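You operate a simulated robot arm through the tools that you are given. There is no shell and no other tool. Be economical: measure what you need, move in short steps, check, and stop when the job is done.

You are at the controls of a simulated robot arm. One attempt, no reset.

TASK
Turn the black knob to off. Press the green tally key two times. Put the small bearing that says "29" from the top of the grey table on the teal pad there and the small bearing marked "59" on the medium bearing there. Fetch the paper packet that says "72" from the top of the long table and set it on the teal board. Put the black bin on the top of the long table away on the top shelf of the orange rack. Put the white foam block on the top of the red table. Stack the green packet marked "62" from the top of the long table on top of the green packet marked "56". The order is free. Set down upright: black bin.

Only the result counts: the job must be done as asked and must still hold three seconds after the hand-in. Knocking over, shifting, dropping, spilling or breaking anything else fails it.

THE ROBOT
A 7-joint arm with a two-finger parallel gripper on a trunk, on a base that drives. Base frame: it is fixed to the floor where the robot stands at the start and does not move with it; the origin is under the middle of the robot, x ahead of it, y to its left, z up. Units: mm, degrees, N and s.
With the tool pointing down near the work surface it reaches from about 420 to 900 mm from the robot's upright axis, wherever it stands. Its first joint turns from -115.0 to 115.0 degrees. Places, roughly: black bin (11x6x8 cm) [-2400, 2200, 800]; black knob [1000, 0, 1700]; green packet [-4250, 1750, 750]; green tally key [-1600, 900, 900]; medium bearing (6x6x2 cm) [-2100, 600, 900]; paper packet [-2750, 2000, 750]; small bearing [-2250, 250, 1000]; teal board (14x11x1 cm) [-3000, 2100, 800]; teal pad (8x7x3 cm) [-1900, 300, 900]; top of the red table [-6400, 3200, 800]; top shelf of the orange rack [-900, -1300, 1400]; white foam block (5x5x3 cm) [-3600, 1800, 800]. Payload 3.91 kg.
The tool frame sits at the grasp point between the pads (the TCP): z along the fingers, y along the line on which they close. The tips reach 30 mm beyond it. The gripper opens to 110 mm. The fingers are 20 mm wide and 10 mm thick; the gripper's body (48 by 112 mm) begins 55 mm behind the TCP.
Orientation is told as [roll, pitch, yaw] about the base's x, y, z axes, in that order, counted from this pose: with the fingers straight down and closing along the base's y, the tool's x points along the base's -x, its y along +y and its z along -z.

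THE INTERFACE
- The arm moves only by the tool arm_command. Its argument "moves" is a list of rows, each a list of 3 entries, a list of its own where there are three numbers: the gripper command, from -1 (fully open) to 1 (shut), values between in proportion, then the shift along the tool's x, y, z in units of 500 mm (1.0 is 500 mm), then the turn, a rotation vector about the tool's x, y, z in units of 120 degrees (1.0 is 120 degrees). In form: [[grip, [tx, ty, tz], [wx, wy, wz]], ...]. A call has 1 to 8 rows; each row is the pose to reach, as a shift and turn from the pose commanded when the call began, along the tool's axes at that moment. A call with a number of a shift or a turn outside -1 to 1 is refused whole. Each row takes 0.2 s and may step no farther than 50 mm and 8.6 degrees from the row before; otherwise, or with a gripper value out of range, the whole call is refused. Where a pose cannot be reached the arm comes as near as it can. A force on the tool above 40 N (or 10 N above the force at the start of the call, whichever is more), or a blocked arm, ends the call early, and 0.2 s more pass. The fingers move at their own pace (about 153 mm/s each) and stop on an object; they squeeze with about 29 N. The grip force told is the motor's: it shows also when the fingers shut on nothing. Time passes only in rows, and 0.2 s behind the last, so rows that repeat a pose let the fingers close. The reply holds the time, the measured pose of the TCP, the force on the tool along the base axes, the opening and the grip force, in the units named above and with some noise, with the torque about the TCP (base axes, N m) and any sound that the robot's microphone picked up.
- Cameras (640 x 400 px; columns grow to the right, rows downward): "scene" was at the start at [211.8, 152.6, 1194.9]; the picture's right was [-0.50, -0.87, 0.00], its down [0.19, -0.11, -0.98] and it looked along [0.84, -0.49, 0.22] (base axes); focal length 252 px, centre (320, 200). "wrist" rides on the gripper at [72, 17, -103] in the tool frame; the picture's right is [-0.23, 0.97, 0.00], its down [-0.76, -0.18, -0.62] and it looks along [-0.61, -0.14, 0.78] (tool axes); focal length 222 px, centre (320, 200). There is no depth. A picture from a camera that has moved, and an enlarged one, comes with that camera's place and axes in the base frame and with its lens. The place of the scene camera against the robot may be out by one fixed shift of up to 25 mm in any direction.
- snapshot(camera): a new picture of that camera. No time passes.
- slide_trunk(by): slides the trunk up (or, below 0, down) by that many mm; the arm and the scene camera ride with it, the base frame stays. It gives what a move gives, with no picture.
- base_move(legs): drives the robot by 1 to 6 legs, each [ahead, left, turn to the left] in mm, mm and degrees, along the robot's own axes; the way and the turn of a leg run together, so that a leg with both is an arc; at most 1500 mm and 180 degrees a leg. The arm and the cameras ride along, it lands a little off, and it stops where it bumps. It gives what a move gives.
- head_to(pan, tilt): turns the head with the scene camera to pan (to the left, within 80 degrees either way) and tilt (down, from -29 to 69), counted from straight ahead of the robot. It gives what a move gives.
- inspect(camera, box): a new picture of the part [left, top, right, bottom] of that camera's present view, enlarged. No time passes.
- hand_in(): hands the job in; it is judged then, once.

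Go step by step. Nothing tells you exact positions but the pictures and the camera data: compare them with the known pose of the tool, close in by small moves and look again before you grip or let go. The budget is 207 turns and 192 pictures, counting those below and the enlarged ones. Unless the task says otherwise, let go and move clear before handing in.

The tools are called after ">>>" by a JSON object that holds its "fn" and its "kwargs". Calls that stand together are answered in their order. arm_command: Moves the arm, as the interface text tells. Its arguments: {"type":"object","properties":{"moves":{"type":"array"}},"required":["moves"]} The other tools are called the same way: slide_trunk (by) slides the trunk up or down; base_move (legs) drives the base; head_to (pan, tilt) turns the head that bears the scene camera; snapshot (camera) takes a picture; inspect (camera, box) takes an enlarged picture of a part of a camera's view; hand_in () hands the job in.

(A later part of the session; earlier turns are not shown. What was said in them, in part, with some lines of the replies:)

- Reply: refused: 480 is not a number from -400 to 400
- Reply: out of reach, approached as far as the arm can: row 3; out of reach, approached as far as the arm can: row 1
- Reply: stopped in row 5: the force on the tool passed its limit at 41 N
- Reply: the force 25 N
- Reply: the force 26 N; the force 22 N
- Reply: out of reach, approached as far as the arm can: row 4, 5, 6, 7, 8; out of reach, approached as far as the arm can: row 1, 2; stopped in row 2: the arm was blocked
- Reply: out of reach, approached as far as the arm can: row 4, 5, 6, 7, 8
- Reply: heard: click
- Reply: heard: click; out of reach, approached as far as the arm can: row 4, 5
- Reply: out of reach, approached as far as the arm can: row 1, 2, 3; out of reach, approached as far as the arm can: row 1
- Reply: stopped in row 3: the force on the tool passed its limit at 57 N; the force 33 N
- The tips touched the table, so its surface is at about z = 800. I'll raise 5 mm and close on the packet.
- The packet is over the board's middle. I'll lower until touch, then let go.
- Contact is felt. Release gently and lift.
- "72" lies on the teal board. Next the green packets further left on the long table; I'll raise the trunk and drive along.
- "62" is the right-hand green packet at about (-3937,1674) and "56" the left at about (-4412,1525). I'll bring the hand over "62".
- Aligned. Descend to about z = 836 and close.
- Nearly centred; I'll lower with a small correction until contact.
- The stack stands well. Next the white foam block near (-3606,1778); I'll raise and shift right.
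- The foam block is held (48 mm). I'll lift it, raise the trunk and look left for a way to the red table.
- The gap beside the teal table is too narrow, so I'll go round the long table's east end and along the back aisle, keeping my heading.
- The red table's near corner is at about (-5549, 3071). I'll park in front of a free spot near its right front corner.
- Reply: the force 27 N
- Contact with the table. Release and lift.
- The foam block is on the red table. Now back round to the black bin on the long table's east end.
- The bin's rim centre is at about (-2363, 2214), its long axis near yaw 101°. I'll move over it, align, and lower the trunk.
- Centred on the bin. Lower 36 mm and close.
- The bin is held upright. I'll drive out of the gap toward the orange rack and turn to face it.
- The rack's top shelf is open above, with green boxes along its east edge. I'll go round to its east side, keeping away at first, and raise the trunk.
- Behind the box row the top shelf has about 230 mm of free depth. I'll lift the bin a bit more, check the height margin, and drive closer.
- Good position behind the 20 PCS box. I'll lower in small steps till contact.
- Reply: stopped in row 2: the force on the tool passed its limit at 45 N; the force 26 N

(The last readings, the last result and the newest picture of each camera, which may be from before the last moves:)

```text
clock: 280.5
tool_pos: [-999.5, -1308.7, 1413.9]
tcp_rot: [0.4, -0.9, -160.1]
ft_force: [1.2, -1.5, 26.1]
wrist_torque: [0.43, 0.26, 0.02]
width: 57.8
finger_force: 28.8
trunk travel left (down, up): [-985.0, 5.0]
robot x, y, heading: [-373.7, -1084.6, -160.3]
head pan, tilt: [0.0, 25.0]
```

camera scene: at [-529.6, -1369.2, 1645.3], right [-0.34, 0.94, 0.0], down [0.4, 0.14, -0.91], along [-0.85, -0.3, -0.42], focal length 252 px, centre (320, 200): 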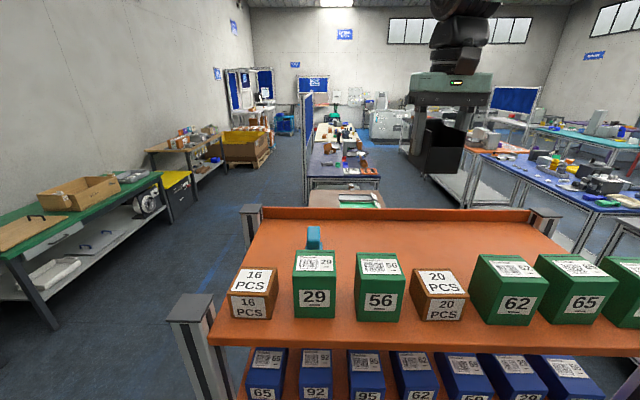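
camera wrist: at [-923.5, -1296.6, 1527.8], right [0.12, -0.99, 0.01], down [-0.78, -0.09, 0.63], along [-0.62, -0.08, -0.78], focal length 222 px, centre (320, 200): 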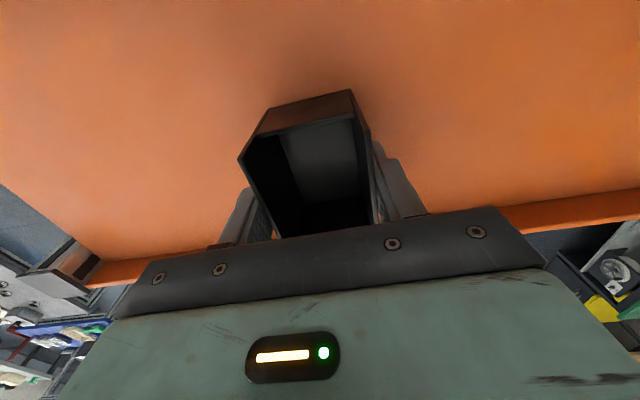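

>>> {"fn": "inspect", "kwargs": {"camera": "scene", "box": [380, 160, 480, 270]}}

```text
3.64 times, centred on (430, 215) of scene
camera zoom: at [-528.7, -1369.3, 1645.4], right [-0.34, 0.94, 0.0], down [0.4, 0.14, -0.91], along [-0.85, -0.3, -0.42], focal length 918 px, centre (-80, 146)
```

zoom: 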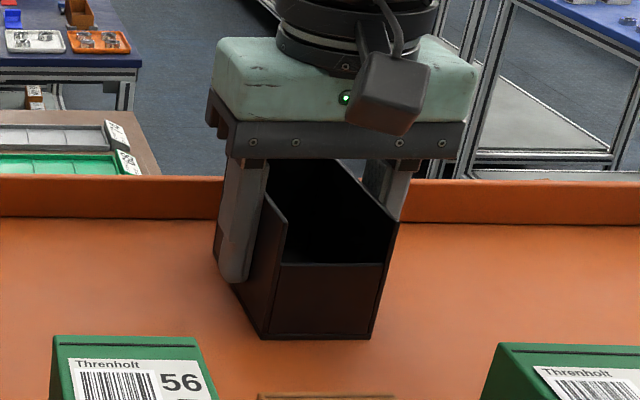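

The bin stands flat on the shelf. Release and lift away.

>>> {"fn": "arm_command", "kwargs": {"moves": [[0.1, [0, 0, -0.006], [0, 0, 0]], [-0.25, [0, 0, -0.006], [0, 0, 0]], [-0.45, [0, 0, -0.006], [0, 0, 0]], [-0.45, [0, 0, -0.08], [0, 0, 0]], [-0.45, [0, 0, -0.16], [0, 0, 0]], [-0.45, [0, 0, -0.25], [0, 0, 0]], [-0.45, [0, 0, -0.33], [0, 0, 0]]]}}

>>> {"fn": "snapshot", "kwargs": {"camera": "scene"}}

>>> {"fn": "snapshot", "kwargs": {"camera": "wrist"}}

```text
clock: 282.1
tool_pos: [-996.7, -1305.0, 1577.9]
tcp_rot: [0.4, -0.7, -160.1]
ft_force: [-0.4, 0.4, -0.2]
wrist_torque: [-0.01, 0.02, 0.0]
width: 79.6
finger_force: 0.2
trunk travel left (down, up): [-985.0, 5.0]
robot x, y, heading: [-377.9, -1083.5, -160.4]
head pan, tilt: [0.0, 25.0]
```

```text
88 pictures are left
camera scene: at [-529.8, -1369.5, 1645.2], right [-0.34, 0.94, 0.0], down [0.4, 0.14, -0.91], along [-0.85, -0.3, -0.42], focal length 252 px, centre (320, 200)
```

scene: 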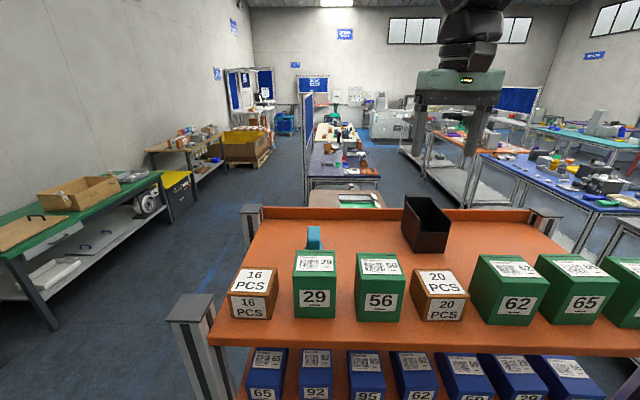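

```text
87 pictures are left
camera wrist: at [-922.4, -1293.8, 1682.2], right [0.12, -0.99, 0.01], down [-0.77, -0.09, 0.63], along [-0.63, -0.08, -0.78], focal length 222 px, centre (320, 200)
```

wrist: 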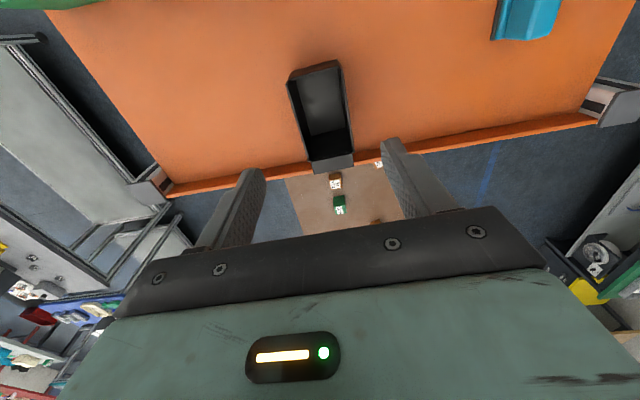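

The bin is on the top shelf, upright. Now to the south side of the grey table for the small bearings.

>>> {"fn": "base_move", "kwargs": {"legs": [[-350, 0, 0], [78, -681, 0], [0, 0, -92], [216, 815, 0], [216, 815, 0]]}}

>>> {"fn": "slide_trunk", "kwargs": {"by": -250}}

>>> {"fn": "head_to", "kwargs": {"pan": 0, "tilt": 45}}

>>> {"fn": "snapshot", "kwargs": {"camera": "scene"}}

>>> {"fn": "snapshot", "kwargs": {"camera": "wrist"}}

```text
clock: 299.9
tool_pos: [-2229.8, 219.1, 1578.0]
tcp_rot: [0.4, -0.8, 107.1]
ft_force: [-0.9, 0.1, -0.5]
wrist_torque: [0.02, 0.01, -0.01]
width: 79.8
finger_force: 0.0
trunk travel left (down, up): [-985.0, 5.0]
robot x, y, heading: [-2046.9, -412.3, 107.0]
head pan, tilt: [0.0, 25.0]
```

```text
clock: 302.5
tool_pos: [-2230.8, 218.9, 1328.1]
tcp_rot: [0.4, -0.7, 107.1]
ft_force: [0.3, 0.4, -0.7]
wrist_torque: [0.0, 0.02, 0.0]
width: 80.0
finger_force: 0.0
trunk travel left (down, up): [-735.0, 255.0]
robot x, y, heading: [-2046.3, -417.2, 106.8]
head pan, tilt: [0.0, 25.0]
```

```text
clock: 303.3
tool_pos: [-2231.6, 218.1, 1327.9]
tcp_rot: [0.4, -0.8, 107.1]
ft_force: [0.0, 0.2, 0.8]
wrist_torque: [-0.02, 0.01, 0.01]
width: 79.8
finger_force: 0.1
trunk travel left (down, up): [-735.0, 255.0]
robot x, y, heading: [-2044.2, -416.0, 106.8]
head pan, tilt: [0.0, 45.0]
```

```text
86 pictures are left
camera scene: at [-2307.3, -268.7, 1364.7], right [0.96, 0.29, 0.0], down [0.2, -0.68, -0.71], along [-0.2, 0.68, -0.71], focal length 252 px, centre (320, 200)
```

scene: 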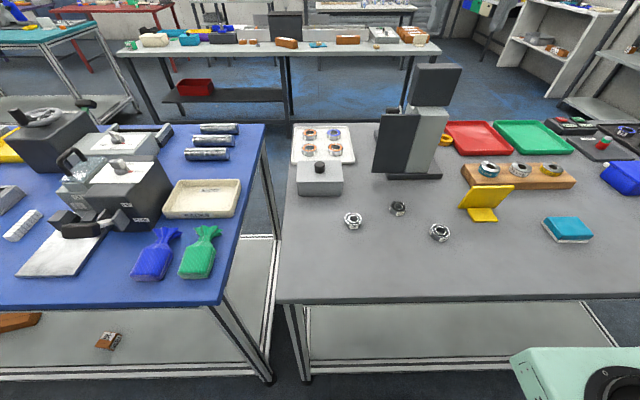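

```text
85 pictures are left
camera wrist: at [-2225.2, 143.9, 1431.7], right [-1.0, -0.07, 0.01], down [-0.05, 0.77, 0.63], along [-0.05, 0.63, -0.78], focal length 222 px, centre (320, 200)
```

wrist: 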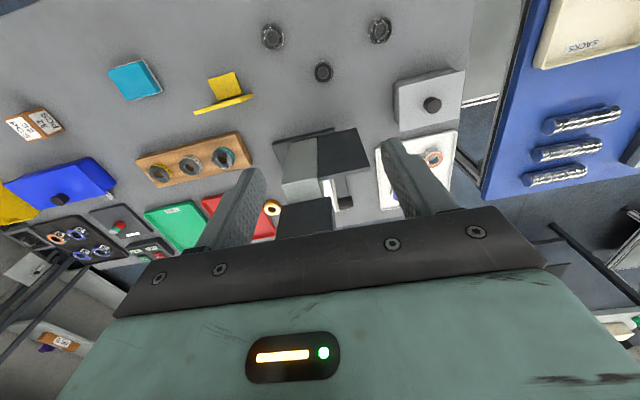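

>>> {"fn": "inspect", "kwargs": {"camera": "scene", "box": [330, 190, 460, 250]}}

>>> {"fn": "inspect", "kwargs": {"camera": "wrist", "box": [240, 0, 420, 100]}}

```text
4.92 times, centred on (395, 220) of scene
camera zoom: at [-2307.3, -268.7, 1364.7], right [0.96, 0.29, 0.0], down [0.2, -0.68, -0.71], along [-0.2, 0.68, -0.71], focal length 1243 px, centre (-49, 102)
```

zoom: 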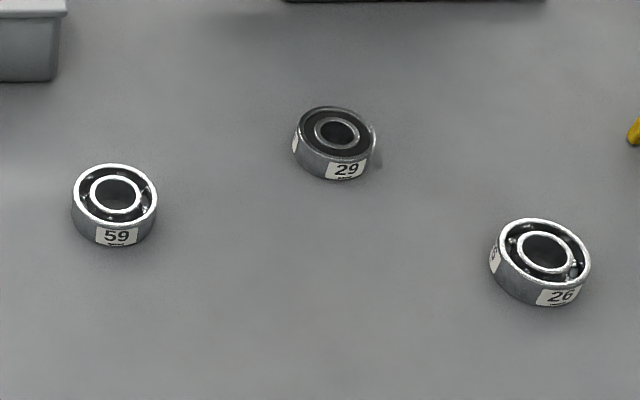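

```text
3.56 times, centred on (330, 50) of wrist
camera zoom: at [-2225.2, 143.9, 1431.7], right [-1.0, -0.07, 0.01], down [-0.05, 0.77, 0.63], along [-0.05, 0.63, -0.78], focal length 790 px, centre (284, 733)
```

zoom: 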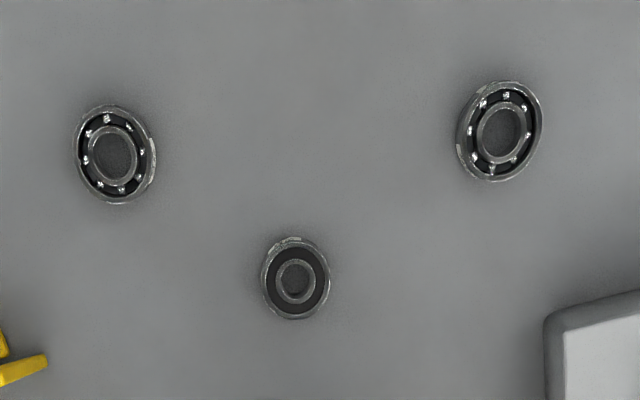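

Labels read: 59 (left), 29 (middle), 26 (right). I'll go for "29" first: move over it and lower the trunk.

>>> {"fn": "arm_command", "kwargs": {"moves": [[-0.3, [-0.024, 0.012, 0], [0, 0, 0]]]}}

>>> {"fn": "slide_trunk", "kwargs": {"by": -300}}

>>> {"fn": "snapshot", "kwargs": {"camera": "wrist"}}

```text
clock: 303.7
tool_pos: [-2241.3, 228.2, 1329.0]
tcp_rot: [0.5, -0.6, 107.0]
ft_force: [0.2, -0.3, 0.4]
wrist_torque: [0.01, 0.0, 0.01]
width: 71.5
finger_force: 0.1
trunk travel left (down, up): [-735.0, 255.0]
robot x, y, heading: [-2043.1, -413.2, 106.6]
head pan, tilt: [0.0, 45.0]
```

```text
clock: 306.7
tool_pos: [-2240.9, 228.2, 1029.5]
tcp_rot: [0.5, -0.7, 107.1]
ft_force: [0.0, 0.7, -0.3]
wrist_torque: [-0.02, -0.03, -0.03]
width: 71.2
finger_force: 0.1
trunk travel left (down, up): [-435.0, 555.0]
robot x, y, heading: [-2047.7, -409.6, 106.7]
head pan, tilt: [0.0, 45.0]
```

```text
82 pictures are left
camera wrist: at [-2235.0, 153.7, 1131.9], right [-1.0, -0.07, 0.01], down [-0.05, 0.77, 0.63], along [-0.05, 0.63, -0.78], focal length 222 px, centre (320, 200)
```

wrist: 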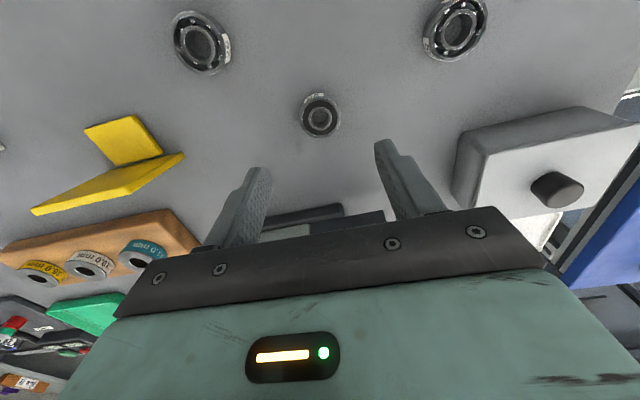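

>>> {"fn": "arm_command", "kwargs": {"moves": [[-0.3, [0.002, 0.002, 0.09], [0, 0, 0]], [-0.3, [0.002, 0.002, 0.17], [0, 0, 0]]]}}

>>> {"fn": "inspect", "kwargs": {"camera": "wrist", "box": [200, 50, 440, 250]}}

```text
clock: 307.3
tool_pos: [-2241.1, 226.6, 942.7]
tcp_rot: [0.4, -0.7, 107.1]
ft_force: [1.2, -0.2, -0.5]
wrist_torque: [0.02, -0.01, -0.01]
width: 71.6
finger_force: 0.0
trunk travel left (down, up): [-435.0, 555.0]
robot x, y, heading: [-2042.1, -410.9, 106.9]
head pan, tilt: [0.0, 45.0]
```

```text
2.00 times, centred on (320, 150) of wrist
camera zoom: at [-2234.4, 153.1, 1047.4], right [-1.0, -0.07, 0.01], down [-0.05, 0.77, 0.63], along [-0.05, 0.63, -0.78], focal length 444 px, centre (320, 300)
```

zoom: 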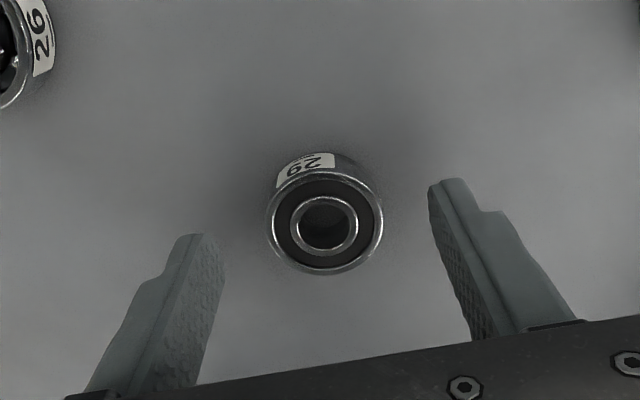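

>>> {"fn": "arm_command", "kwargs": {"moves": [[-0.3, [-0.005, 0.003, 0.015], [0, 0, 0]], [-0.3, [-0.005, 0.003, 0.028], [0, 0, 0]], [0, [-0.005, 0.003, 0.028], [0, 0, 0]], [0.5, [-0.005, 0.003, 0.028], [0, 0, 0]], [0.5, [-0.005, 0.003, 0.028], [0, 0, 0]]]}}

>>> {"fn": "inspect", "kwargs": {"camera": "wrist", "box": [200, 50, 440, 250]}}

```text
clock: 308.5
tool_pos: [-2244.5, 230.2, 930.5]
tcp_rot: [0.4, -0.9, 107.1]
ft_force: [5.2, 3.6, 18.6]
wrist_torque: [0.07, -0.64, 0.1]
width: 38.4
finger_force: 28.8
trunk travel left (down, up): [-435.0, 555.0]
robot x, y, heading: [-2041.0, -412.4, 106.9]
head pan, tilt: [0.0, 45.0]
```

```text
2.00 times, centred on (320, 150) of wrist
camera zoom: at [-2237.8, 155.0, 1033.7], right [-1.0, -0.07, 0.01], down [-0.05, 0.77, 0.63], along [-0.05, 0.63, -0.77], focal length 444 px, centre (320, 300)
```

zoom: 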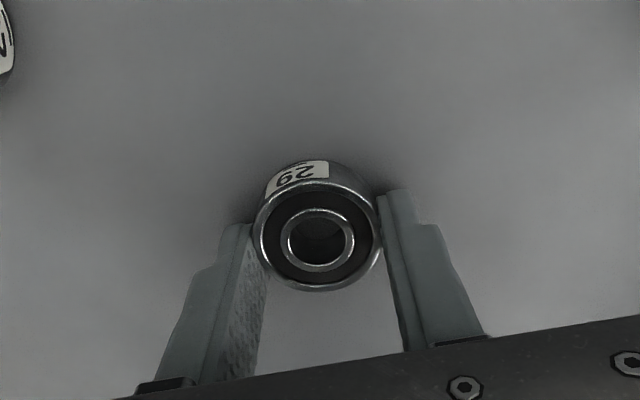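

"29" is gripped. Lift high enough to clear the sign and carry to the teal pad.

>>> {"fn": "arm_command", "kwargs": {"moves": [[0.5, [0, 0, -0.05], [0, 0, 0]], [0.5, [0, 0, -0.14], [0, 0, 0]], [0.5, [0, 0, -0.23], [0, 0, 0]], [0.5, [0, 0, -0.32], [0, 0, 0]]]}}

>>> {"fn": "arm_command", "kwargs": {"moves": [[0.5, [0.022, -0.093, -0.02], [0, 0, 0]], [0.5, [0.043, -0.186, -0.02], [0, 0, 0]], [0.5, [0.065, -0.28, -0.02], [0, 0, 0]], [0.5, [0.087, -0.373, -0.02], [0, 0, 0]], [0.5, [0.108, -0.466, -0.02], [0, 0, 0]], [0.5, [0.13, -0.56, -0.02], [0, 0, 0]], [0.5, [0.151, -0.653, -0.02], [0, 0, 0]], [0.5, [0.173, -0.746, -0.02], [0, 0, 0]]]}}

>>> {"fn": "snapshot", "kwargs": {"camera": "wrist"}}

>>> {"fn": "snapshot", "kwargs": {"camera": "scene"}}

```text
clock: 309.5
tool_pos: [-2243.3, 228.0, 1093.5]
tcp_rot: [0.5, -0.7, 107.0]
ft_force: [0.5, 0.3, -1.0]
wrist_torque: [0.0, -0.05, 0.0]
width: 38.6
finger_force: 29.3
trunk travel left (down, up): [-435.0, 555.0]
robot x, y, heading: [-2045.9, -415.1, 106.7]
head pan, tilt: [0.0, 45.0]
```

```text
clock: 311.3
tool_pos: [-1865.3, 256.1, 1095.9]
tcp_rot: [0.4, -0.6, 107.1]
ft_force: [-0.7, 0.1, -0.3]
wrist_torque: [0.03, -0.04, 0.02]
width: 38.3
finger_force: 29.7
trunk travel left (down, up): [-435.0, 555.0]
robot x, y, heading: [-2046.1, -408.7, 106.6]
head pan, tilt: [0.0, 45.0]
```

```text
79 pictures are left
camera wrist: at [-1858.4, 181.5, 1199.2], right [-1.0, -0.07, 0.01], down [-0.05, 0.77, 0.63], along [-0.05, 0.63, -0.78], focal length 222 px, centre (320, 200)
```

wrist: 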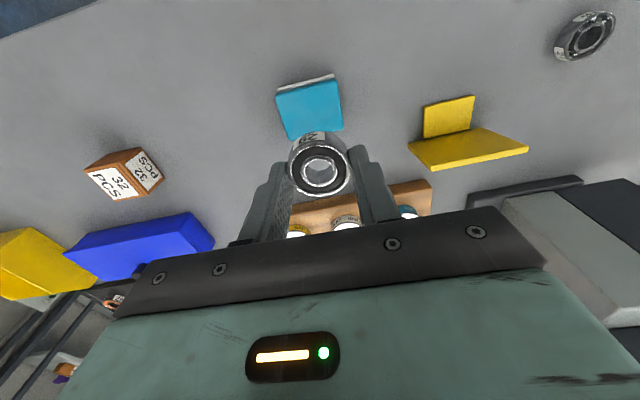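

```text
78 pictures are left
camera scene: at [-2307.6, -268.9, 1064.6], right [0.96, 0.29, 0.0], down [0.2, -0.68, -0.71], along [-0.2, 0.68, -0.71], focal length 252 px, centre (320, 200)
```

scene: 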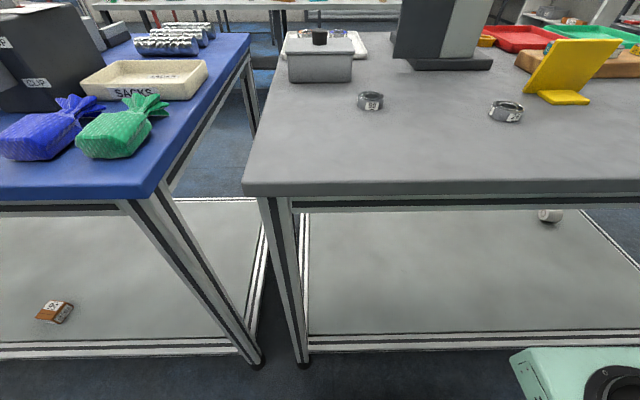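

>>> {"fn": "arm_command", "kwargs": {"moves": [[0.5, [-0.008, -0.024, 0.05], [0, 0, 0]], [0.5, [-0.008, -0.024, 0.14], [0, 0, 0]], [0.5, [-0.008, -0.024, 0.22], [0, 0, 0]]]}}

>>> {"fn": "snapshot", "kwargs": {"camera": "wrist"}}

```text
clock: 312.1
tool_pos: [-1852.5, 263.4, 985.0]
tcp_rot: [0.5, -0.7, 107.1]
ft_force: [-0.2, -0.5, -1.5]
wrist_torque: [0.01, 0.0, -0.03]
width: 38.7
finger_force: 29.2
trunk travel left (down, up): [-435.0, 555.0]
robot x, y, heading: [-2043.7, -410.3, 106.9]
head pan, tilt: [0.0, 45.0]
```

```text
77 pictures are left
camera wrist: at [-1846.6, 188.7, 1089.1], right [-1.0, -0.07, 0.01], down [-0.05, 0.77, 0.63], along [-0.05, 0.63, -0.78], focal length 222 px, centre (320, 200)
```

wrist: 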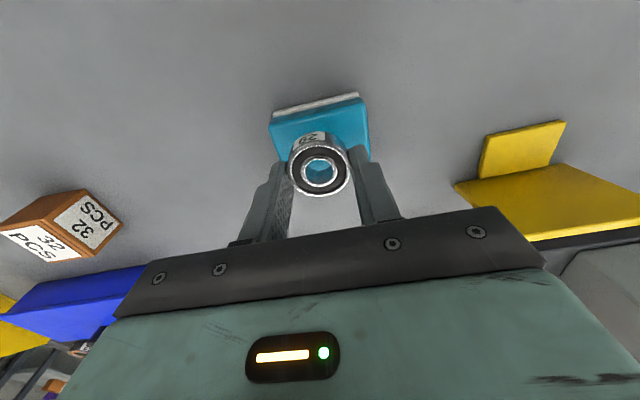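

>>> {"fn": "arm_command", "kwargs": {"moves": [[0.5, [0.01, 0.004, 0.02], [0, 0, 0]], [0.5, [0.01, 0.004, 0.04], [0, 0, 0]]]}}

>>> {"fn": "arm_command", "kwargs": {"moves": [[0.5, [0, 0, 0.004], [0, 0, 0]], [0.5, [0, 0, 0.008], [0, 0, 0]]]}}

>>> {"fn": "snapshot", "kwargs": {"camera": "wrist"}}

```text
clock: 312.7
tool_pos: [-1852.7, 258.5, 965.5]
tcp_rot: [0.5, -0.7, 107.1]
ft_force: [0.3, 0.0, -0.4]
wrist_torque: [0.0, 0.03, 0.0]
width: 38.7
finger_force: 29.1
trunk travel left (down, up): [-435.0, 555.0]
robot x, y, heading: [-2045.7, -412.6, 106.7]
head pan, tilt: [0.0, 45.0]
```

```text
clock: 313.3
tool_pos: [-1852.4, 258.5, 961.1]
tcp_rot: [0.4, -0.6, 107.1]
ft_force: [0.3, 0.2, -1.6]
wrist_torque: [-0.01, -0.01, 0.0]
width: 38.7
finger_force: 29.1
trunk travel left (down, up): [-435.0, 555.0]
robot x, y, heading: [-2045.1, -408.8, 107.2]
head pan, tilt: [0.0, 45.0]
```

```text
76 pictures are left
camera wrist: at [-1846.6, 183.8, 1065.4], right [-1.0, -0.07, 0.01], down [-0.05, 0.77, 0.63], along [-0.05, 0.63, -0.78], focal length 222 px, centre (320, 200)
```

wrist: 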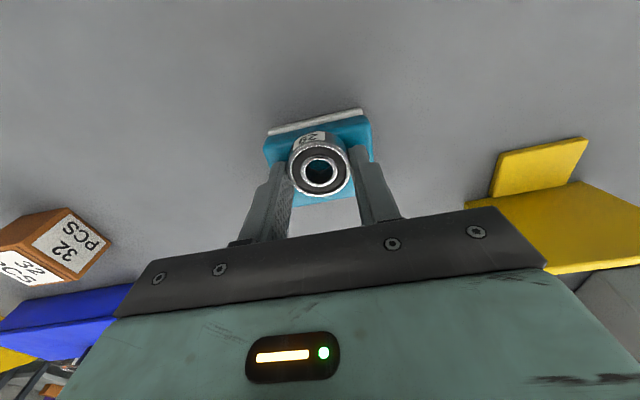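

>>> {"fn": "arm_command", "kwargs": {"moves": [[0.5, [0, 0, 0.005], [0, 0, 0]], [0.5, [0, 0, 0.01], [0, 0, 0]]]}}

>>> {"fn": "arm_command", "kwargs": {"moves": [[0.5, [0, 0, 0.005], [0, 0, 0]], [0.5, [0, 0, 0.01], [0, 0, 0]]]}}

```text
clock: 313.9
tool_pos: [-1852.8, 257.7, 958.5]
tcp_rot: [0.2, -0.9, 107.1]
ft_force: [-0.1, -2.3, 10.4]
wrist_torque: [-0.08, -0.21, 0.0]
width: 38.5
finger_force: 28.6
trunk travel left (down, up): [-435.0, 555.0]
robot x, y, heading: [-2044.5, -410.7, 106.9]
head pan, tilt: [0.0, 45.0]
```

```text
clock: 314.5
tool_pos: [-1852.8, 259.0, 958.6]
tcp_rot: [0.0, -1.4, 107.0]
ft_force: [-0.5, -2.7, 17.6]
wrist_torque: [-0.27, 0.02, 0.03]
width: 38.5
finger_force: 29.2
trunk travel left (down, up): [-435.0, 555.0]
robot x, y, heading: [-2044.2, -409.7, 106.8]
head pan, tilt: [0.0, 45.0]
stopped in row 2: the force on the tool passed its limit at 44 N (the readings are from after the stop); the commanded pose is now the measured one
```

Contact made. Release and lift.

>>> {"fn": "arm_command", "kwargs": {"moves": [[0.5, [0, 0, -0.002], [0, 0, 0]], [0.1, [0, 0, -0.002], [0, 0, 0]], [0, [0, 0, -0.002], [0, 0, 0]], [0, [0, 0, -0.08], [0, 0, 0]], [0, [0, 0, -0.17], [0, 0, 0]], [0, [0, 0, -0.26], [0, 0, 0]]]}}

>>> {"fn": "snapshot", "kwargs": {"camera": "wrist"}}

```text
clock: 315.9
tool_pos: [-1853.1, 255.0, 1085.7]
tcp_rot: [0.2, -1.0, 107.0]
ft_force: [0.3, -0.3, -0.3]
wrist_torque: [-0.01, -0.03, 0.01]
width: 55.1
finger_force: 0.1
trunk travel left (down, up): [-435.0, 555.0]
robot x, y, heading: [-2042.6, -409.5, 106.8]
head pan, tilt: [0.0, 45.0]
```

```text
75 pictures are left
camera wrist: at [-1846.1, 179.9, 1188.9], right [-1.0, -0.07, 0.01], down [-0.05, 0.77, 0.64], along [-0.05, 0.63, -0.77], focal length 222 px, centre (320, 200)
```

wrist: 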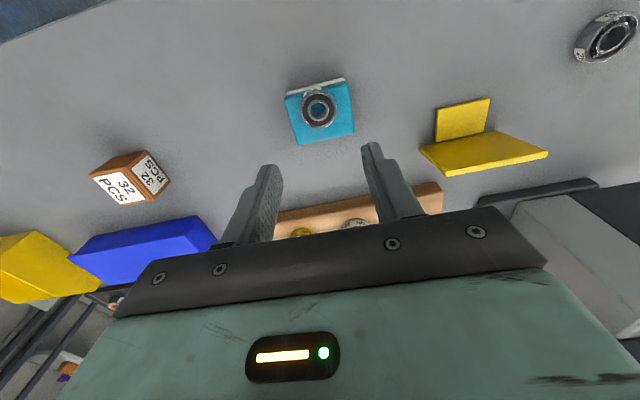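

"29" rests on the teal pad. Now over to "59".

>>> {"fn": "arm_command", "kwargs": {"moves": [[-0.3, [-0.009, 0.098, 0], [0, 0, 0]], [-0.3, [-0.017, 0.196, 0], [0, 0, 0]], [-0.3, [-0.026, 0.294, 0], [0, 0, 0]], [-0.3, [-0.034, 0.392, 0], [0, 0, 0]], [-0.3, [-0.043, 0.49, 0], [0, 0, 0]], [-0.3, [-0.052, 0.588, 0], [0, 0, 0]], [-0.3, [-0.06, 0.686, 0], [0, 0, 0]], [-0.3, [-0.069, 0.784, 0], [0, 0, 0]]]}}

>>> {"fn": "arm_command", "kwargs": {"moves": [[-0.3, [-0.009, 0.098, 0], [0, 0, 0]], [-0.3, [-0.018, 0.196, 0], [0, 0, 0]]]}}

>>> {"fn": "snapshot", "kwargs": {"camera": "wrist"}}

```text
clock: 317.7
tool_pos: [-2239.0, 179.3, 1088.1]
tcp_rot: [0.1, -1.0, 107.0]
ft_force: [0.7, 0.2, -0.3]
wrist_torque: [-0.01, 0.0, 0.03]
width: 71.7
finger_force: 0.0
trunk travel left (down, up): [-435.0, 555.0]
robot x, y, heading: [-2043.3, -412.9, 106.8]
head pan, tilt: [0.0, 45.0]
```

```text
clock: 318.3
tool_pos: [-2333.9, 156.4, 1088.1]
tcp_rot: [0.2, -1.1, 107.1]
ft_force: [0.0, 0.0, 0.4]
wrist_torque: [-0.02, 0.03, -0.04]
width: 71.2
finger_force: 0.0
trunk travel left (down, up): [-435.0, 555.0]
robot x, y, heading: [-2047.5, -409.0, 106.6]
head pan, tilt: [0.0, 45.0]
```

```text
74 pictures are left
camera wrist: at [-2328.1, 80.0, 1191.2], right [-1.0, -0.07, 0.01], down [-0.05, 0.77, 0.64], along [-0.05, 0.64, -0.77], focal length 222 px, centre (320, 200)
```

wrist: 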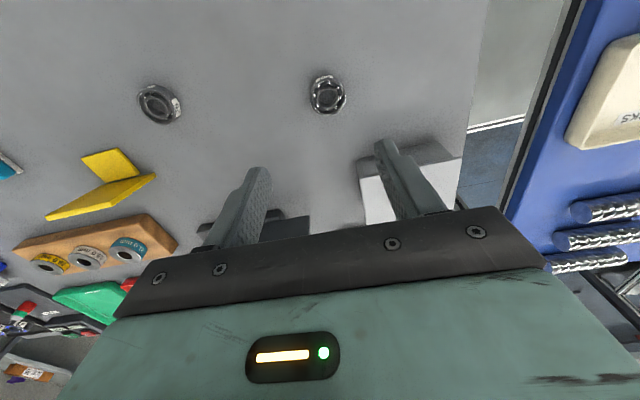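

>>> {"fn": "arm_command", "kwargs": {"moves": [[-0.3, [0.01, 0.013, 0.07], [0, 0.005, 0]], [-0.3, [0.017, 0.025, 0.15], [0, 0.009, 0]], [-0.3, [0.017, 0.025, 0.23], [0, 0.009, 0]], [-0.3, [0.017, 0.025, 0.28], [0, 0.009, 0]]]}}

>>> {"fn": "inspect", "kwargs": {"camera": "wrist", "box": [200, 50, 440, 250]}}

```text
clock: 319.3
tool_pos: [-2344.9, 144.0, 946.6]
tcp_rot: [0.1, 0.0, 107.0]
ft_force: [0.4, -0.9, 0.2]
wrist_torque: [-0.02, 0.05, 0.02]
width: 71.6
finger_force: 0.0
trunk travel left (down, up): [-435.0, 555.0]
robot x, y, heading: [-2044.5, -417.3, 106.9]
head pan, tilt: [0.0, 45.0]
```

```text
2.00 times, centred on (320, 150) of wrist
camera zoom: at [-2338.3, 70.7, 1052.0], right [-1.0, -0.07, 0.0], down [-0.05, 0.78, 0.62], along [-0.04, 0.62, -0.78], focal length 444 px, centre (320, 300)
```

zoom: 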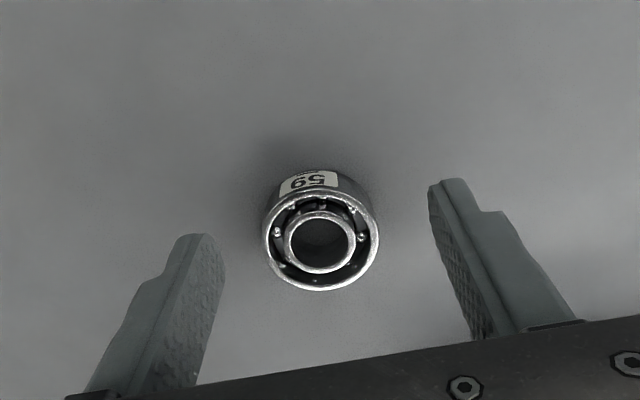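

>>> {"fn": "arm_command", "kwargs": {"moves": [[-0.3, [-0.013, -0.002, 0.014], [0, 0, 0]], [-0.3, [-0.013, -0.002, 0.027], [0, 0, 0]], [0, [-0.013, -0.002, 0.027], [0, 0, 0]], [0.5, [-0.013, -0.002, 0.027], [0, 0, 0]], [0.5, [-0.013, -0.002, 0.027], [0, 0, 0]]]}}

>>> {"fn": "inspect", "kwargs": {"camera": "wrist", "box": [200, 50, 440, 250]}}

```text
clock: 320.5
tool_pos: [-2343.3, 151.0, 934.2]
tcp_rot: [0.1, -0.1, 107.1]
ft_force: [-1.1, -0.2, 0.7]
wrist_torque: [0.02, 0.0, 0.01]
width: 40.5
finger_force: 28.6
trunk travel left (down, up): [-435.0, 555.0]
robot x, y, heading: [-2044.4, -405.7, 106.6]
head pan, tilt: [0.0, 45.0]
```

```text
2.00 times, centred on (320, 150) of wrist
camera zoom: at [-2338.8, 78.0, 1039.2], right [-1.0, -0.07, 0.0], down [-0.05, 0.78, 0.62], along [-0.04, 0.62, -0.78], focal length 444 px, centre (320, 300)
```

zoom: 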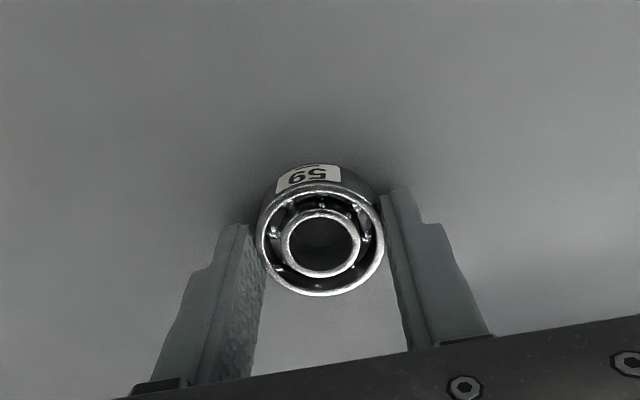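

"59" is gripped. Lift, and drive round to the north side, where the medium bearing is in reach.

>>> {"fn": "arm_command", "kwargs": {"moves": [[0.5, [0, 0, -0.05], [0, 0, 0]], [0.5, [0, 0, -0.14], [0, 0, 0]], [0.5, [0, 0, -0.22], [0, 0, 0]]]}}

>>> {"fn": "slide_trunk", "kwargs": {"by": 320}}

>>> {"fn": "base_move", "kwargs": {"legs": [[-20, -760, 0], [0, -760, 0], [800, 0, 0], [800, 0, 0], [0, 0, 179]]}}

```text
clock: 321.3
tool_pos: [-2345.5, 153.4, 1045.0]
tcp_rot: [0.1, 0.1, 107.1]
ft_force: [-0.7, -0.1, -0.4]
wrist_torque: [0.0, 0.02, 0.0]
width: 40.6
finger_force: 29.1
trunk travel left (down, up): [-435.0, 555.0]
robot x, y, heading: [-2045.1, -409.7, 106.8]
head pan, tilt: [0.0, 45.0]
```

```text
clock: 324.5
tool_pos: [-2345.1, 153.9, 1365.6]
tcp_rot: [0.0, -0.1, 107.0]
ft_force: [-0.2, -0.2, -0.9]
wrist_torque: [-0.01, 0.01, -0.03]
width: 40.7
finger_force: 29.6
trunk travel left (down, up): [-755.0, 235.0]
robot x, y, heading: [-2044.2, -412.9, 106.9]
head pan, tilt: [0.0, 45.0]
```

```text
clock: 347.4
tool_pos: [-799.7, 990.7, 1364.3]
tcp_rot: [0.1, 0.0, -74.3]
ft_force: [-0.4, -0.7, -0.8]
wrist_torque: [0.0, -0.01, 0.0]
width: 40.7
finger_force: 29.1
trunk travel left (down, up): [-755.0, 235.0]
robot x, y, heading: [-1089.5, 1564.8, -74.7]
head pan, tilt: [0.0, 45.0]
```

>>> {"fn": "base_move", "kwargs": {"legs": [[98, -1023, 0]]}}

>>> {"fn": "snapshot", "kwargs": {"camera": "scene"}}

>>> {"fn": "snapshot", "kwargs": {"camera": "wrist"}}

```text
clock: 352.6
tool_pos: [-1738.6, 628.8, 1365.7]
tcp_rot: [0.2, 0.0, -74.3]
ft_force: [-0.2, 0.4, -1.5]
wrist_torque: [0.02, -0.01, 0.02]
width: 40.8
finger_force: 29.3
trunk travel left (down, up): [-755.0, 235.0]
robot x, y, heading: [-2022.8, 1203.0, -74.6]
head pan, tilt: [0.0, 45.0]
```

```text
71 pictures are left
camera scene: at [-1767.7, 1028.7, 1384.7], right [-0.96, -0.27, 0.0], down [-0.19, 0.68, -0.71], along [0.19, -0.68, -0.71], focal length 252 px, centre (320, 200)
```

scene: 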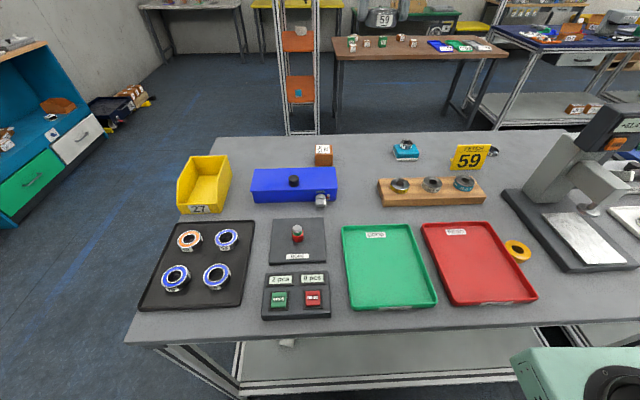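

```text
70 pictures are left
camera wrist: at [-1740.5, 703.5, 1469.6], right [1.0, 0.04, 0.0], down [0.03, -0.78, 0.62], along [0.03, -0.62, -0.78], focal length 222 px, centre (320, 200)
```

wrist: 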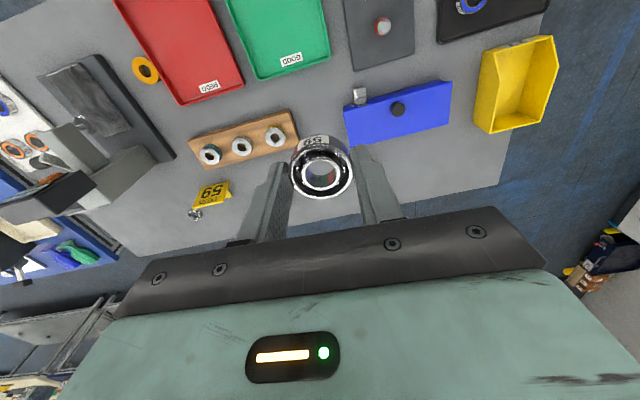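

The orange medium bearing is at about (-2113, 604). I'll move over it at height and then lower.

>>> {"fn": "arm_command", "kwargs": {"moves": [[0.5, [0.019, -0.092, 0], [0, 0, 0]], [0.5, [0.038, -0.184, 0], [0, 0, 0]], [0.5, [0.058, -0.275, 0], [0, 0, 0]], [0.5, [0.077, -0.367, 0], [0, 0, 0]], [0.5, [0.096, -0.459, 0], [0, 0, 0]], [0.5, [0.115, -0.55, 0], [0, 0, 0]], [0.5, [0.135, -0.642, 0], [0, 0, 0]], [0.5, [0.154, -0.734, 0], [0, 0, 0]]]}}

>>> {"fn": "slide_trunk", "kwargs": {"by": -270}}

>>> {"fn": "snapshot", "kwargs": {"camera": "wrist"}}

>>> {"fn": "snapshot", "kwargs": {"camera": "scene"}}

```text
clock: 354.4
tool_pos: [-2111.3, 608.9, 1361.2]
tcp_rot: [0.2, -0.1, -74.4]
ft_force: [1.3, 0.7, -0.9]
wrist_torque: [0.04, 0.03, 0.02]
width: 40.1
finger_force: 29.0
trunk travel left (down, up): [-755.0, 235.0]
robot x, y, heading: [-2022.4, 1202.9, -74.8]
head pan, tilt: [0.0, 45.0]
```

```text
clock: 357.1
tool_pos: [-2110.3, 607.0, 1091.3]
tcp_rot: [0.2, 0.0, -74.4]
ft_force: [0.2, -0.6, -1.1]
wrist_torque: [-0.01, -0.03, -0.02]
width: 40.5
finger_force: 29.5
trunk travel left (down, up): [-485.0, 505.0]
robot x, y, heading: [-2022.5, 1201.2, -74.7]
head pan, tilt: [0.0, 45.0]
```

```text
69 pictures are left
camera wrist: at [-2114.1, 682.7, 1195.7], right [1.0, 0.04, 0.0], down [0.03, -0.78, 0.62], along [0.03, -0.62, -0.78], focal length 222 px, centre (320, 200)
```

wrist: 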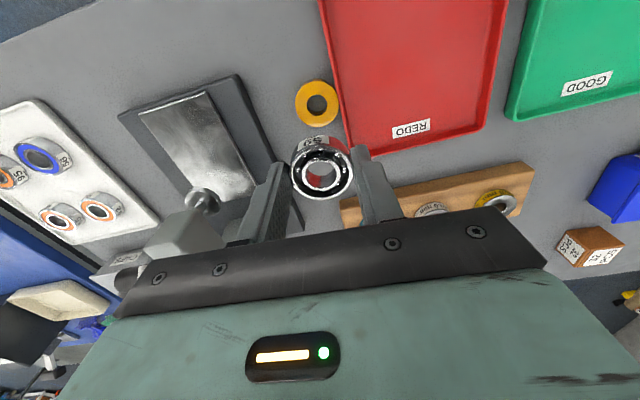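

```text
68 pictures are left
camera scene: at [-1767.8, 1028.7, 1114.7], right [-0.96, -0.27, 0.0], down [-0.19, 0.68, -0.71], along [0.19, -0.68, -0.71], focal length 252 px, centre (320, 200)
```

scene: 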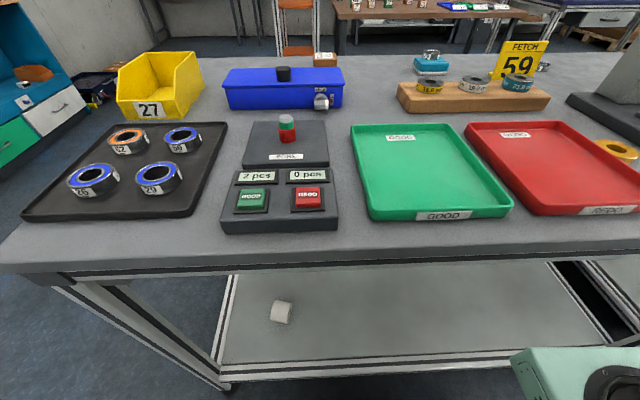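

>>> {"fn": "arm_command", "kwargs": {"moves": [[0.5, [0.002, -0.006, 0.08], [0, 0, 0]], [0.5, [0.003, -0.008, 0.16], [0, 0, 0]], [0.5, [0.003, -0.008, 0.225], [0, 0, 0]]]}}

>>> {"fn": "inspect", "kwargs": {"camera": "wrist", "box": [200, 50, 440, 250]}}

```text
clock: 357.9
tool_pos: [-2114.8, 608.3, 978.7]
tcp_rot: [0.1, 0.0, -74.4]
ft_force: [0.4, 1.0, -0.7]
wrist_torque: [-0.01, 0.01, 0.02]
width: 40.5
finger_force: 28.9
trunk travel left (down, up): [-485.0, 505.0]
robot x, y, heading: [-2025.6, 1199.9, -74.4]
head pan, tilt: [0.0, 45.0]
```

```text
2.00 times, centred on (320, 150) of wrist
camera zoom: at [-2117.9, 682.8, 1083.1], right [1.0, 0.04, 0.0], down [0.03, -0.78, 0.62], along [0.03, -0.62, -0.78], focal length 444 px, centre (320, 300)
```

zoom: 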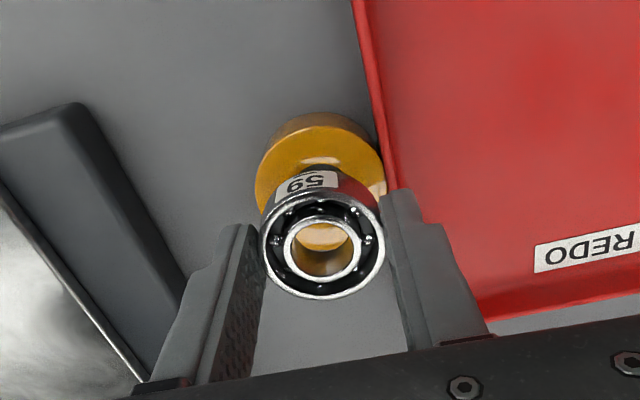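

The right finger would open against the red tray, so I'll rise a little and turn the hand 64° so the fingers open clear of it.

>>> {"fn": "arm_command", "kwargs": {"moves": [[0.5, [0.005, 0, -0.06], [0, 0, 0.067]], [0.5, [0.01, 0, -0.06], [0, 0, 0.133]], [0.5, [0.01, 0, -0.06], [0, 0, 0.2]], [0.5, [0.01, 0, -0.06], [0, 0, 0.267]], [0.5, [0.01, 0, -0.06], [0, 0, 0.333]], [0.5, [0.01, 0, -0.06], [0, 0, 0.4]], [0.5, [0.01, 0, -0.06], [0, 0, 0.467]], [0.5, [0.01, 0, -0.06], [0, 0, 0.533]]]}}

>>> {"fn": "snapshot", "kwargs": {"camera": "wrist"}}

```text
clock: 359.8
tool_pos: [-2116.8, 613.8, 1007.9]
tcp_rot: [0.0, 0.1, -138.5]
ft_force: [0.2, 0.1, -0.6]
wrist_torque: [-0.01, 0.01, 0.0]
width: 40.4
finger_force: 28.9
trunk travel left (down, up): [-485.0, 505.0]
robot x, y, heading: [-2022.9, 1201.0, -74.7]
head pan, tilt: [0.0, 45.0]
```

```text
66 pictures are left
camera wrist: at [-2051.1, 649.1, 1113.0], right [0.48, -0.88, 0.0], down [-0.69, -0.37, 0.62], along [-0.55, -0.3, -0.78], focal length 222 px, centre (320, 200)
```

wrist: 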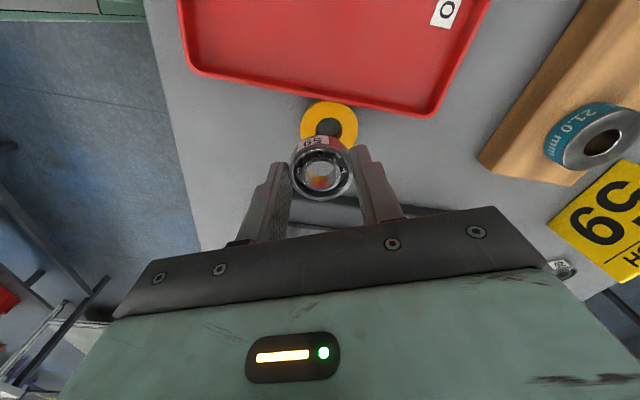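

>>> {"fn": "inspect", "kwargs": {"camera": "wrist", "box": [260, 80, 400, 220]}}

```text
2.86 times, centred on (330, 150) of wrist
camera zoom: at [-2051.1, 649.1, 1113.0], right [0.48, -0.88, 0.0], down [-0.69, -0.37, 0.62], along [-0.55, -0.3, -0.78], focal length 635 px, centre (291, 343)
```

zoom: 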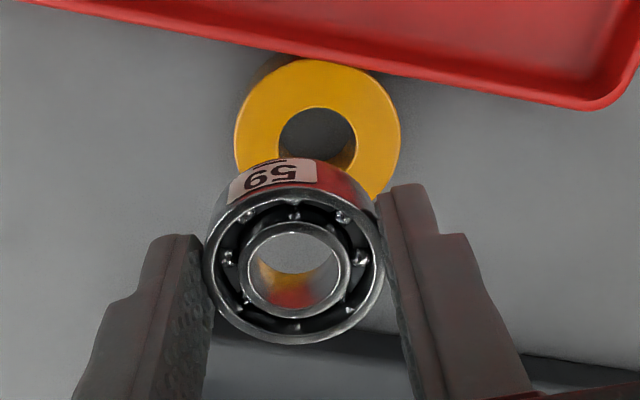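

>>> {"fn": "arm_command", "kwargs": {"moves": [[0.5, [0, 0.012, 0.03], [0, 0, 0]], [0.5, [0, 0.012, 0.07], [0, 0, 0]], [0.5, [0, 0.012, 0.094], [0, 0, 0]]]}}

>>> {"fn": "inspect", "kwargs": {"camera": "wrist", "box": [260, 80, 400, 220]}}

>>> {"fn": "snapshot", "kwargs": {"camera": "scene"}}

```text
clock: 360.6
tool_pos: [-2111.7, 609.6, 961.4]
tcp_rot: [0.0, 0.1, -138.5]
ft_force: [0.1, 0.2, -0.8]
wrist_torque: [0.0, 0.0, -0.04]
width: 40.5
finger_force: 28.7
trunk travel left (down, up): [-485.0, 505.0]
robot x, y, heading: [-2025.2, 1201.4, -74.7]
head pan, tilt: [0.0, 45.0]
```

```text
2.86 times, centred on (330, 150) of wrist
camera zoom: at [-2046.3, 645.1, 1065.9], right [0.48, -0.88, 0.0], down [-0.69, -0.37, 0.62], along [-0.55, -0.3, -0.78], focal length 635 px, centre (291, 343)
```

zoom: 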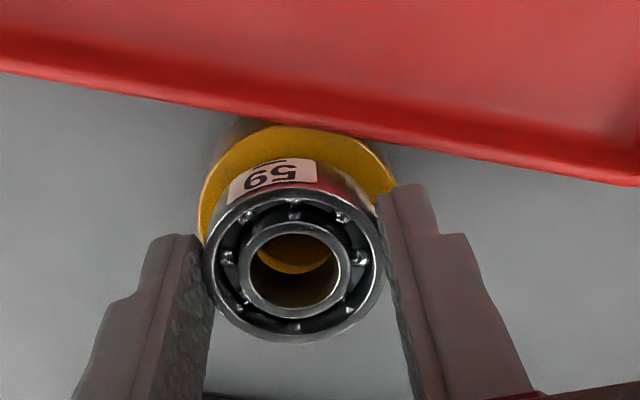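

```text
63 pictures are left
camera scene: at [-1767.8, 1028.8, 1114.7], right [-0.96, -0.27, 0.0], down [-0.19, 0.68, -0.71], along [0.19, -0.68, -0.71], focal length 252 px, centre (320, 200)
```

scene: 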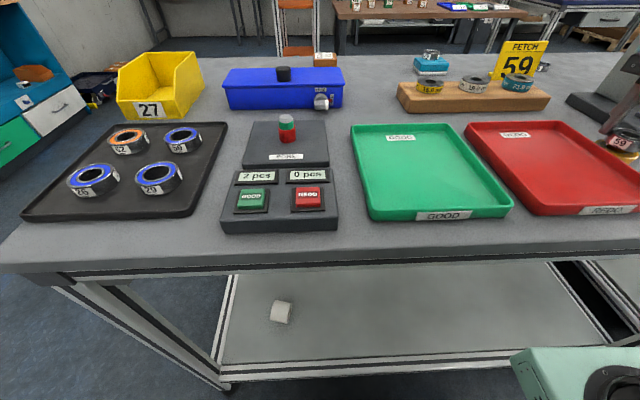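

Concentric to within a few millimetres. Lower till contact.

>>> {"fn": "arm_command", "kwargs": {"moves": [[0.5, [0, 0, 0.006], [0, 0, 0]], [0.5, [0, 0, 0.011], [0, 0, 0]]]}}

>>> {"fn": "arm_command", "kwargs": {"moves": [[0.5, [0, 0, 0.004], [0, 0, 0]], [0.5, [0, 0, 0.008], [0, 0, 0]]]}}

>>> {"fn": "inspect", "kwargs": {"camera": "wrist", "box": [260, 80, 400, 220]}}

```text
clock: 361.1
tool_pos: [-2112.0, 609.1, 956.6]
tcp_rot: [0.0, 0.2, -138.3]
ft_force: [0.2, -0.2, -1.0]
wrist_torque: [-0.01, -0.01, 0.02]
width: 40.4
finger_force: 28.9
trunk travel left (down, up): [-485.0, 505.0]
robot x, y, heading: [-2022.0, 1200.9, -74.7]
head pan, tilt: [0.0, 45.0]
```

```text
clock: 361.8
tool_pos: [-2111.6, 609.9, 951.8]
tcp_rot: [0.1, 0.1, -138.3]
ft_force: [0.4, 0.9, 4.1]
wrist_torque: [-0.02, 0.04, 0.02]
width: 40.3
finger_force: 29.3
trunk travel left (down, up): [-485.0, 505.0]
robot x, y, heading: [-2022.4, 1198.7, -74.8]
head pan, tilt: [0.0, 45.0]
```

```text
2.86 times, centred on (330, 150) of wrist
camera zoom: at [-2046.5, 645.2, 1057.3], right [0.48, -0.88, 0.0], down [-0.69, -0.37, 0.62], along [-0.55, -0.3, -0.78], focal length 635 px, centre (291, 343)
```

zoom: 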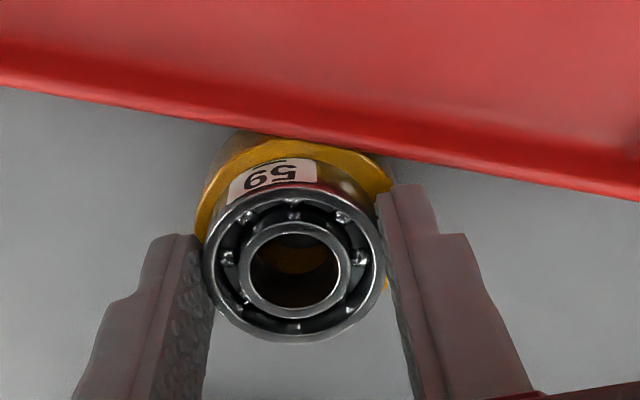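

>>> {"fn": "arm_command", "kwargs": {"moves": [[0.5, [0, 0, -0.001], [0, 0, 0]], [0.12, [0, 0, -0.001], [0, 0, 0]], [0.05, [0, 0, -0.001], [0, 0, 0]], [0.05, [0, 0, -0.07], [0, 0, 0]], [0.05, [0, 0, -0.16], [0, 0, 0]], [0.05, [0, 0, -0.25], [0, 0, 0]]]}}

>>> {"fn": "snapshot", "kwargs": {"camera": "wrist"}}

>>> {"fn": "inspect", "kwargs": {"camera": "scene", "box": [560, 110, 640, 170]}}

```text
clock: 363.1
tool_pos: [-2112.0, 610.7, 1077.0]
tcp_rot: [0.1, 0.2, -138.4]
ft_force: [0.3, 0.8, -0.5]
wrist_torque: [-0.04, 0.0, -0.03]
width: 52.2
finger_force: 0.1
trunk travel left (down, up): [-485.0, 505.0]
robot x, y, heading: [-2024.7, 1200.0, -74.7]
head pan, tilt: [0.0, 45.0]
```

```text
61 pictures are left
camera wrist: at [-2047.7, 646.3, 1181.8], right [0.48, -0.88, 0.0], down [-0.69, -0.37, 0.62], along [-0.55, -0.3, -0.78], focal length 222 px, centre (320, 200)
```

wrist: 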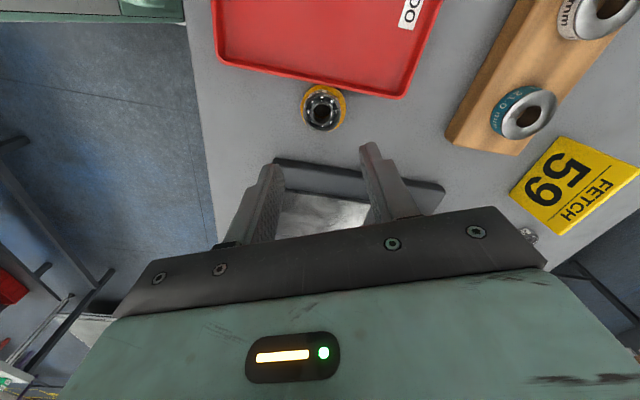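

```text
6.67 times, centred on (600, 140) of scene
camera zoom: at [-1767.8, 1028.6, 1114.6], right [-0.96, -0.27, 0.0], down [-0.19, 0.68, -0.71], along [0.19, -0.68, -0.71], focal length 1683 px, centre (-1547, 600)
```

zoom: 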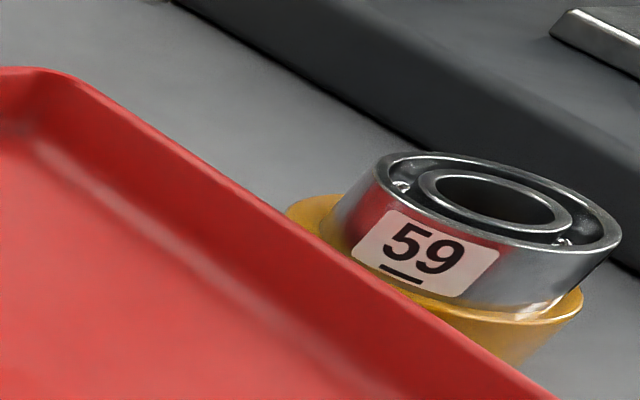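

>>> {"fn": "inspect", "kwargs": {"camera": "wrist", "box": [285, 70, 365, 140]}}

```text
5.71 times, centred on (325, 105) of wrist
camera zoom: at [-2047.7, 646.3, 1181.8], right [0.48, -0.88, 0.0], down [-0.69, -0.37, 0.62], along [-0.55, -0.3, -0.78], focal length 1269 px, centre (291, 743)
```

zoom: 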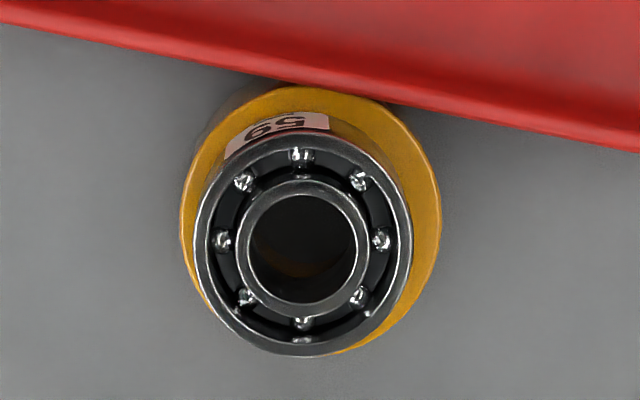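

The small bearing "59" sits centred on the medium one. I'll do a last check of "29" on the pad and the tally display, and move clear.

>>> {"fn": "inspect", "kwargs": {"camera": "scene", "box": [220, 40, 480, 220]}}

>>> {"fn": "slide_trunk", "kwargs": {"by": 250}}

>>> {"fn": "snapshot", "kwargs": {"camera": "scene"}}

```text
2.22 times, centred on (350, 130) of scene
camera zoom: at [-1767.8, 1028.6, 1114.6], right [-0.96, -0.27, 0.0], down [-0.19, 0.68, -0.71], along [0.19, -0.68, -0.71], focal length 561 px, centre (253, 356)
```

zoom: 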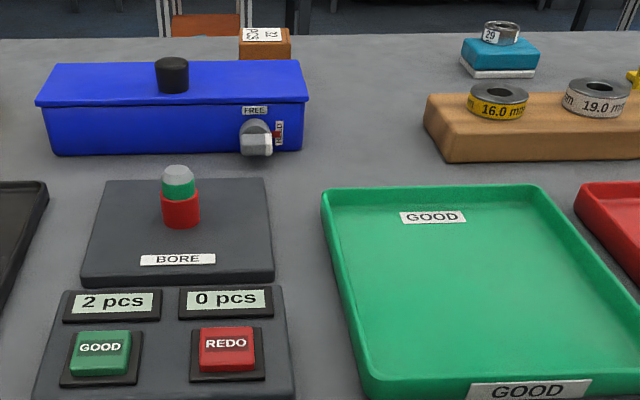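

```text
clock: 365.7
tool_pos: [-2113.5, 610.1, 1326.1]
tcp_rot: [0.0, 0.2, -138.3]
ft_force: [-0.3, -0.1, -0.1]
wrist_torque: [0.01, 0.02, 0.0]
width: 52.3
finger_force: 0.1
trunk travel left (down, up): [-735.0, 255.0]
robot x, y, heading: [-2017.3, 1204.2, -74.7]
head pan, tilt: [0.0, 45.0]
```

```text
57 pictures are left
camera scene: at [-1767.8, 1028.7, 1364.6], right [-0.96, -0.27, 0.0], down [-0.19, 0.68, -0.71], along [0.19, -0.68, -0.71], focal length 252 px, centre (320, 200)
```

scene: 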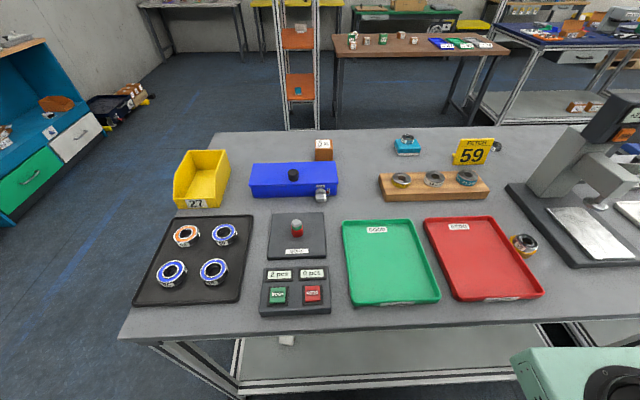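

Everything is in place and the gripper is clear, so I'm handing in.

>>> {"fn": "hand_in", "kwargs": {}}

```text
The job is handed in.
```

I've handed in the job with every item done and checked in the pictures; I haven't been told how it was judged.

- **Black knob:** turned to OFF.
- **Green tally key:** pressed twice, and its display reads "2 pcs".
- **Bearing "29":** on the teal pad.
- **Bearing "59":** centred on the medium bearing.
- **Paper packet "72":** on the teal board.
- **Black bin:** upright on the top shelf of the orange rack, behind the row of boxes.
- **White foam block:** on the red table.
- **Green packet "62":** stacked on "56".
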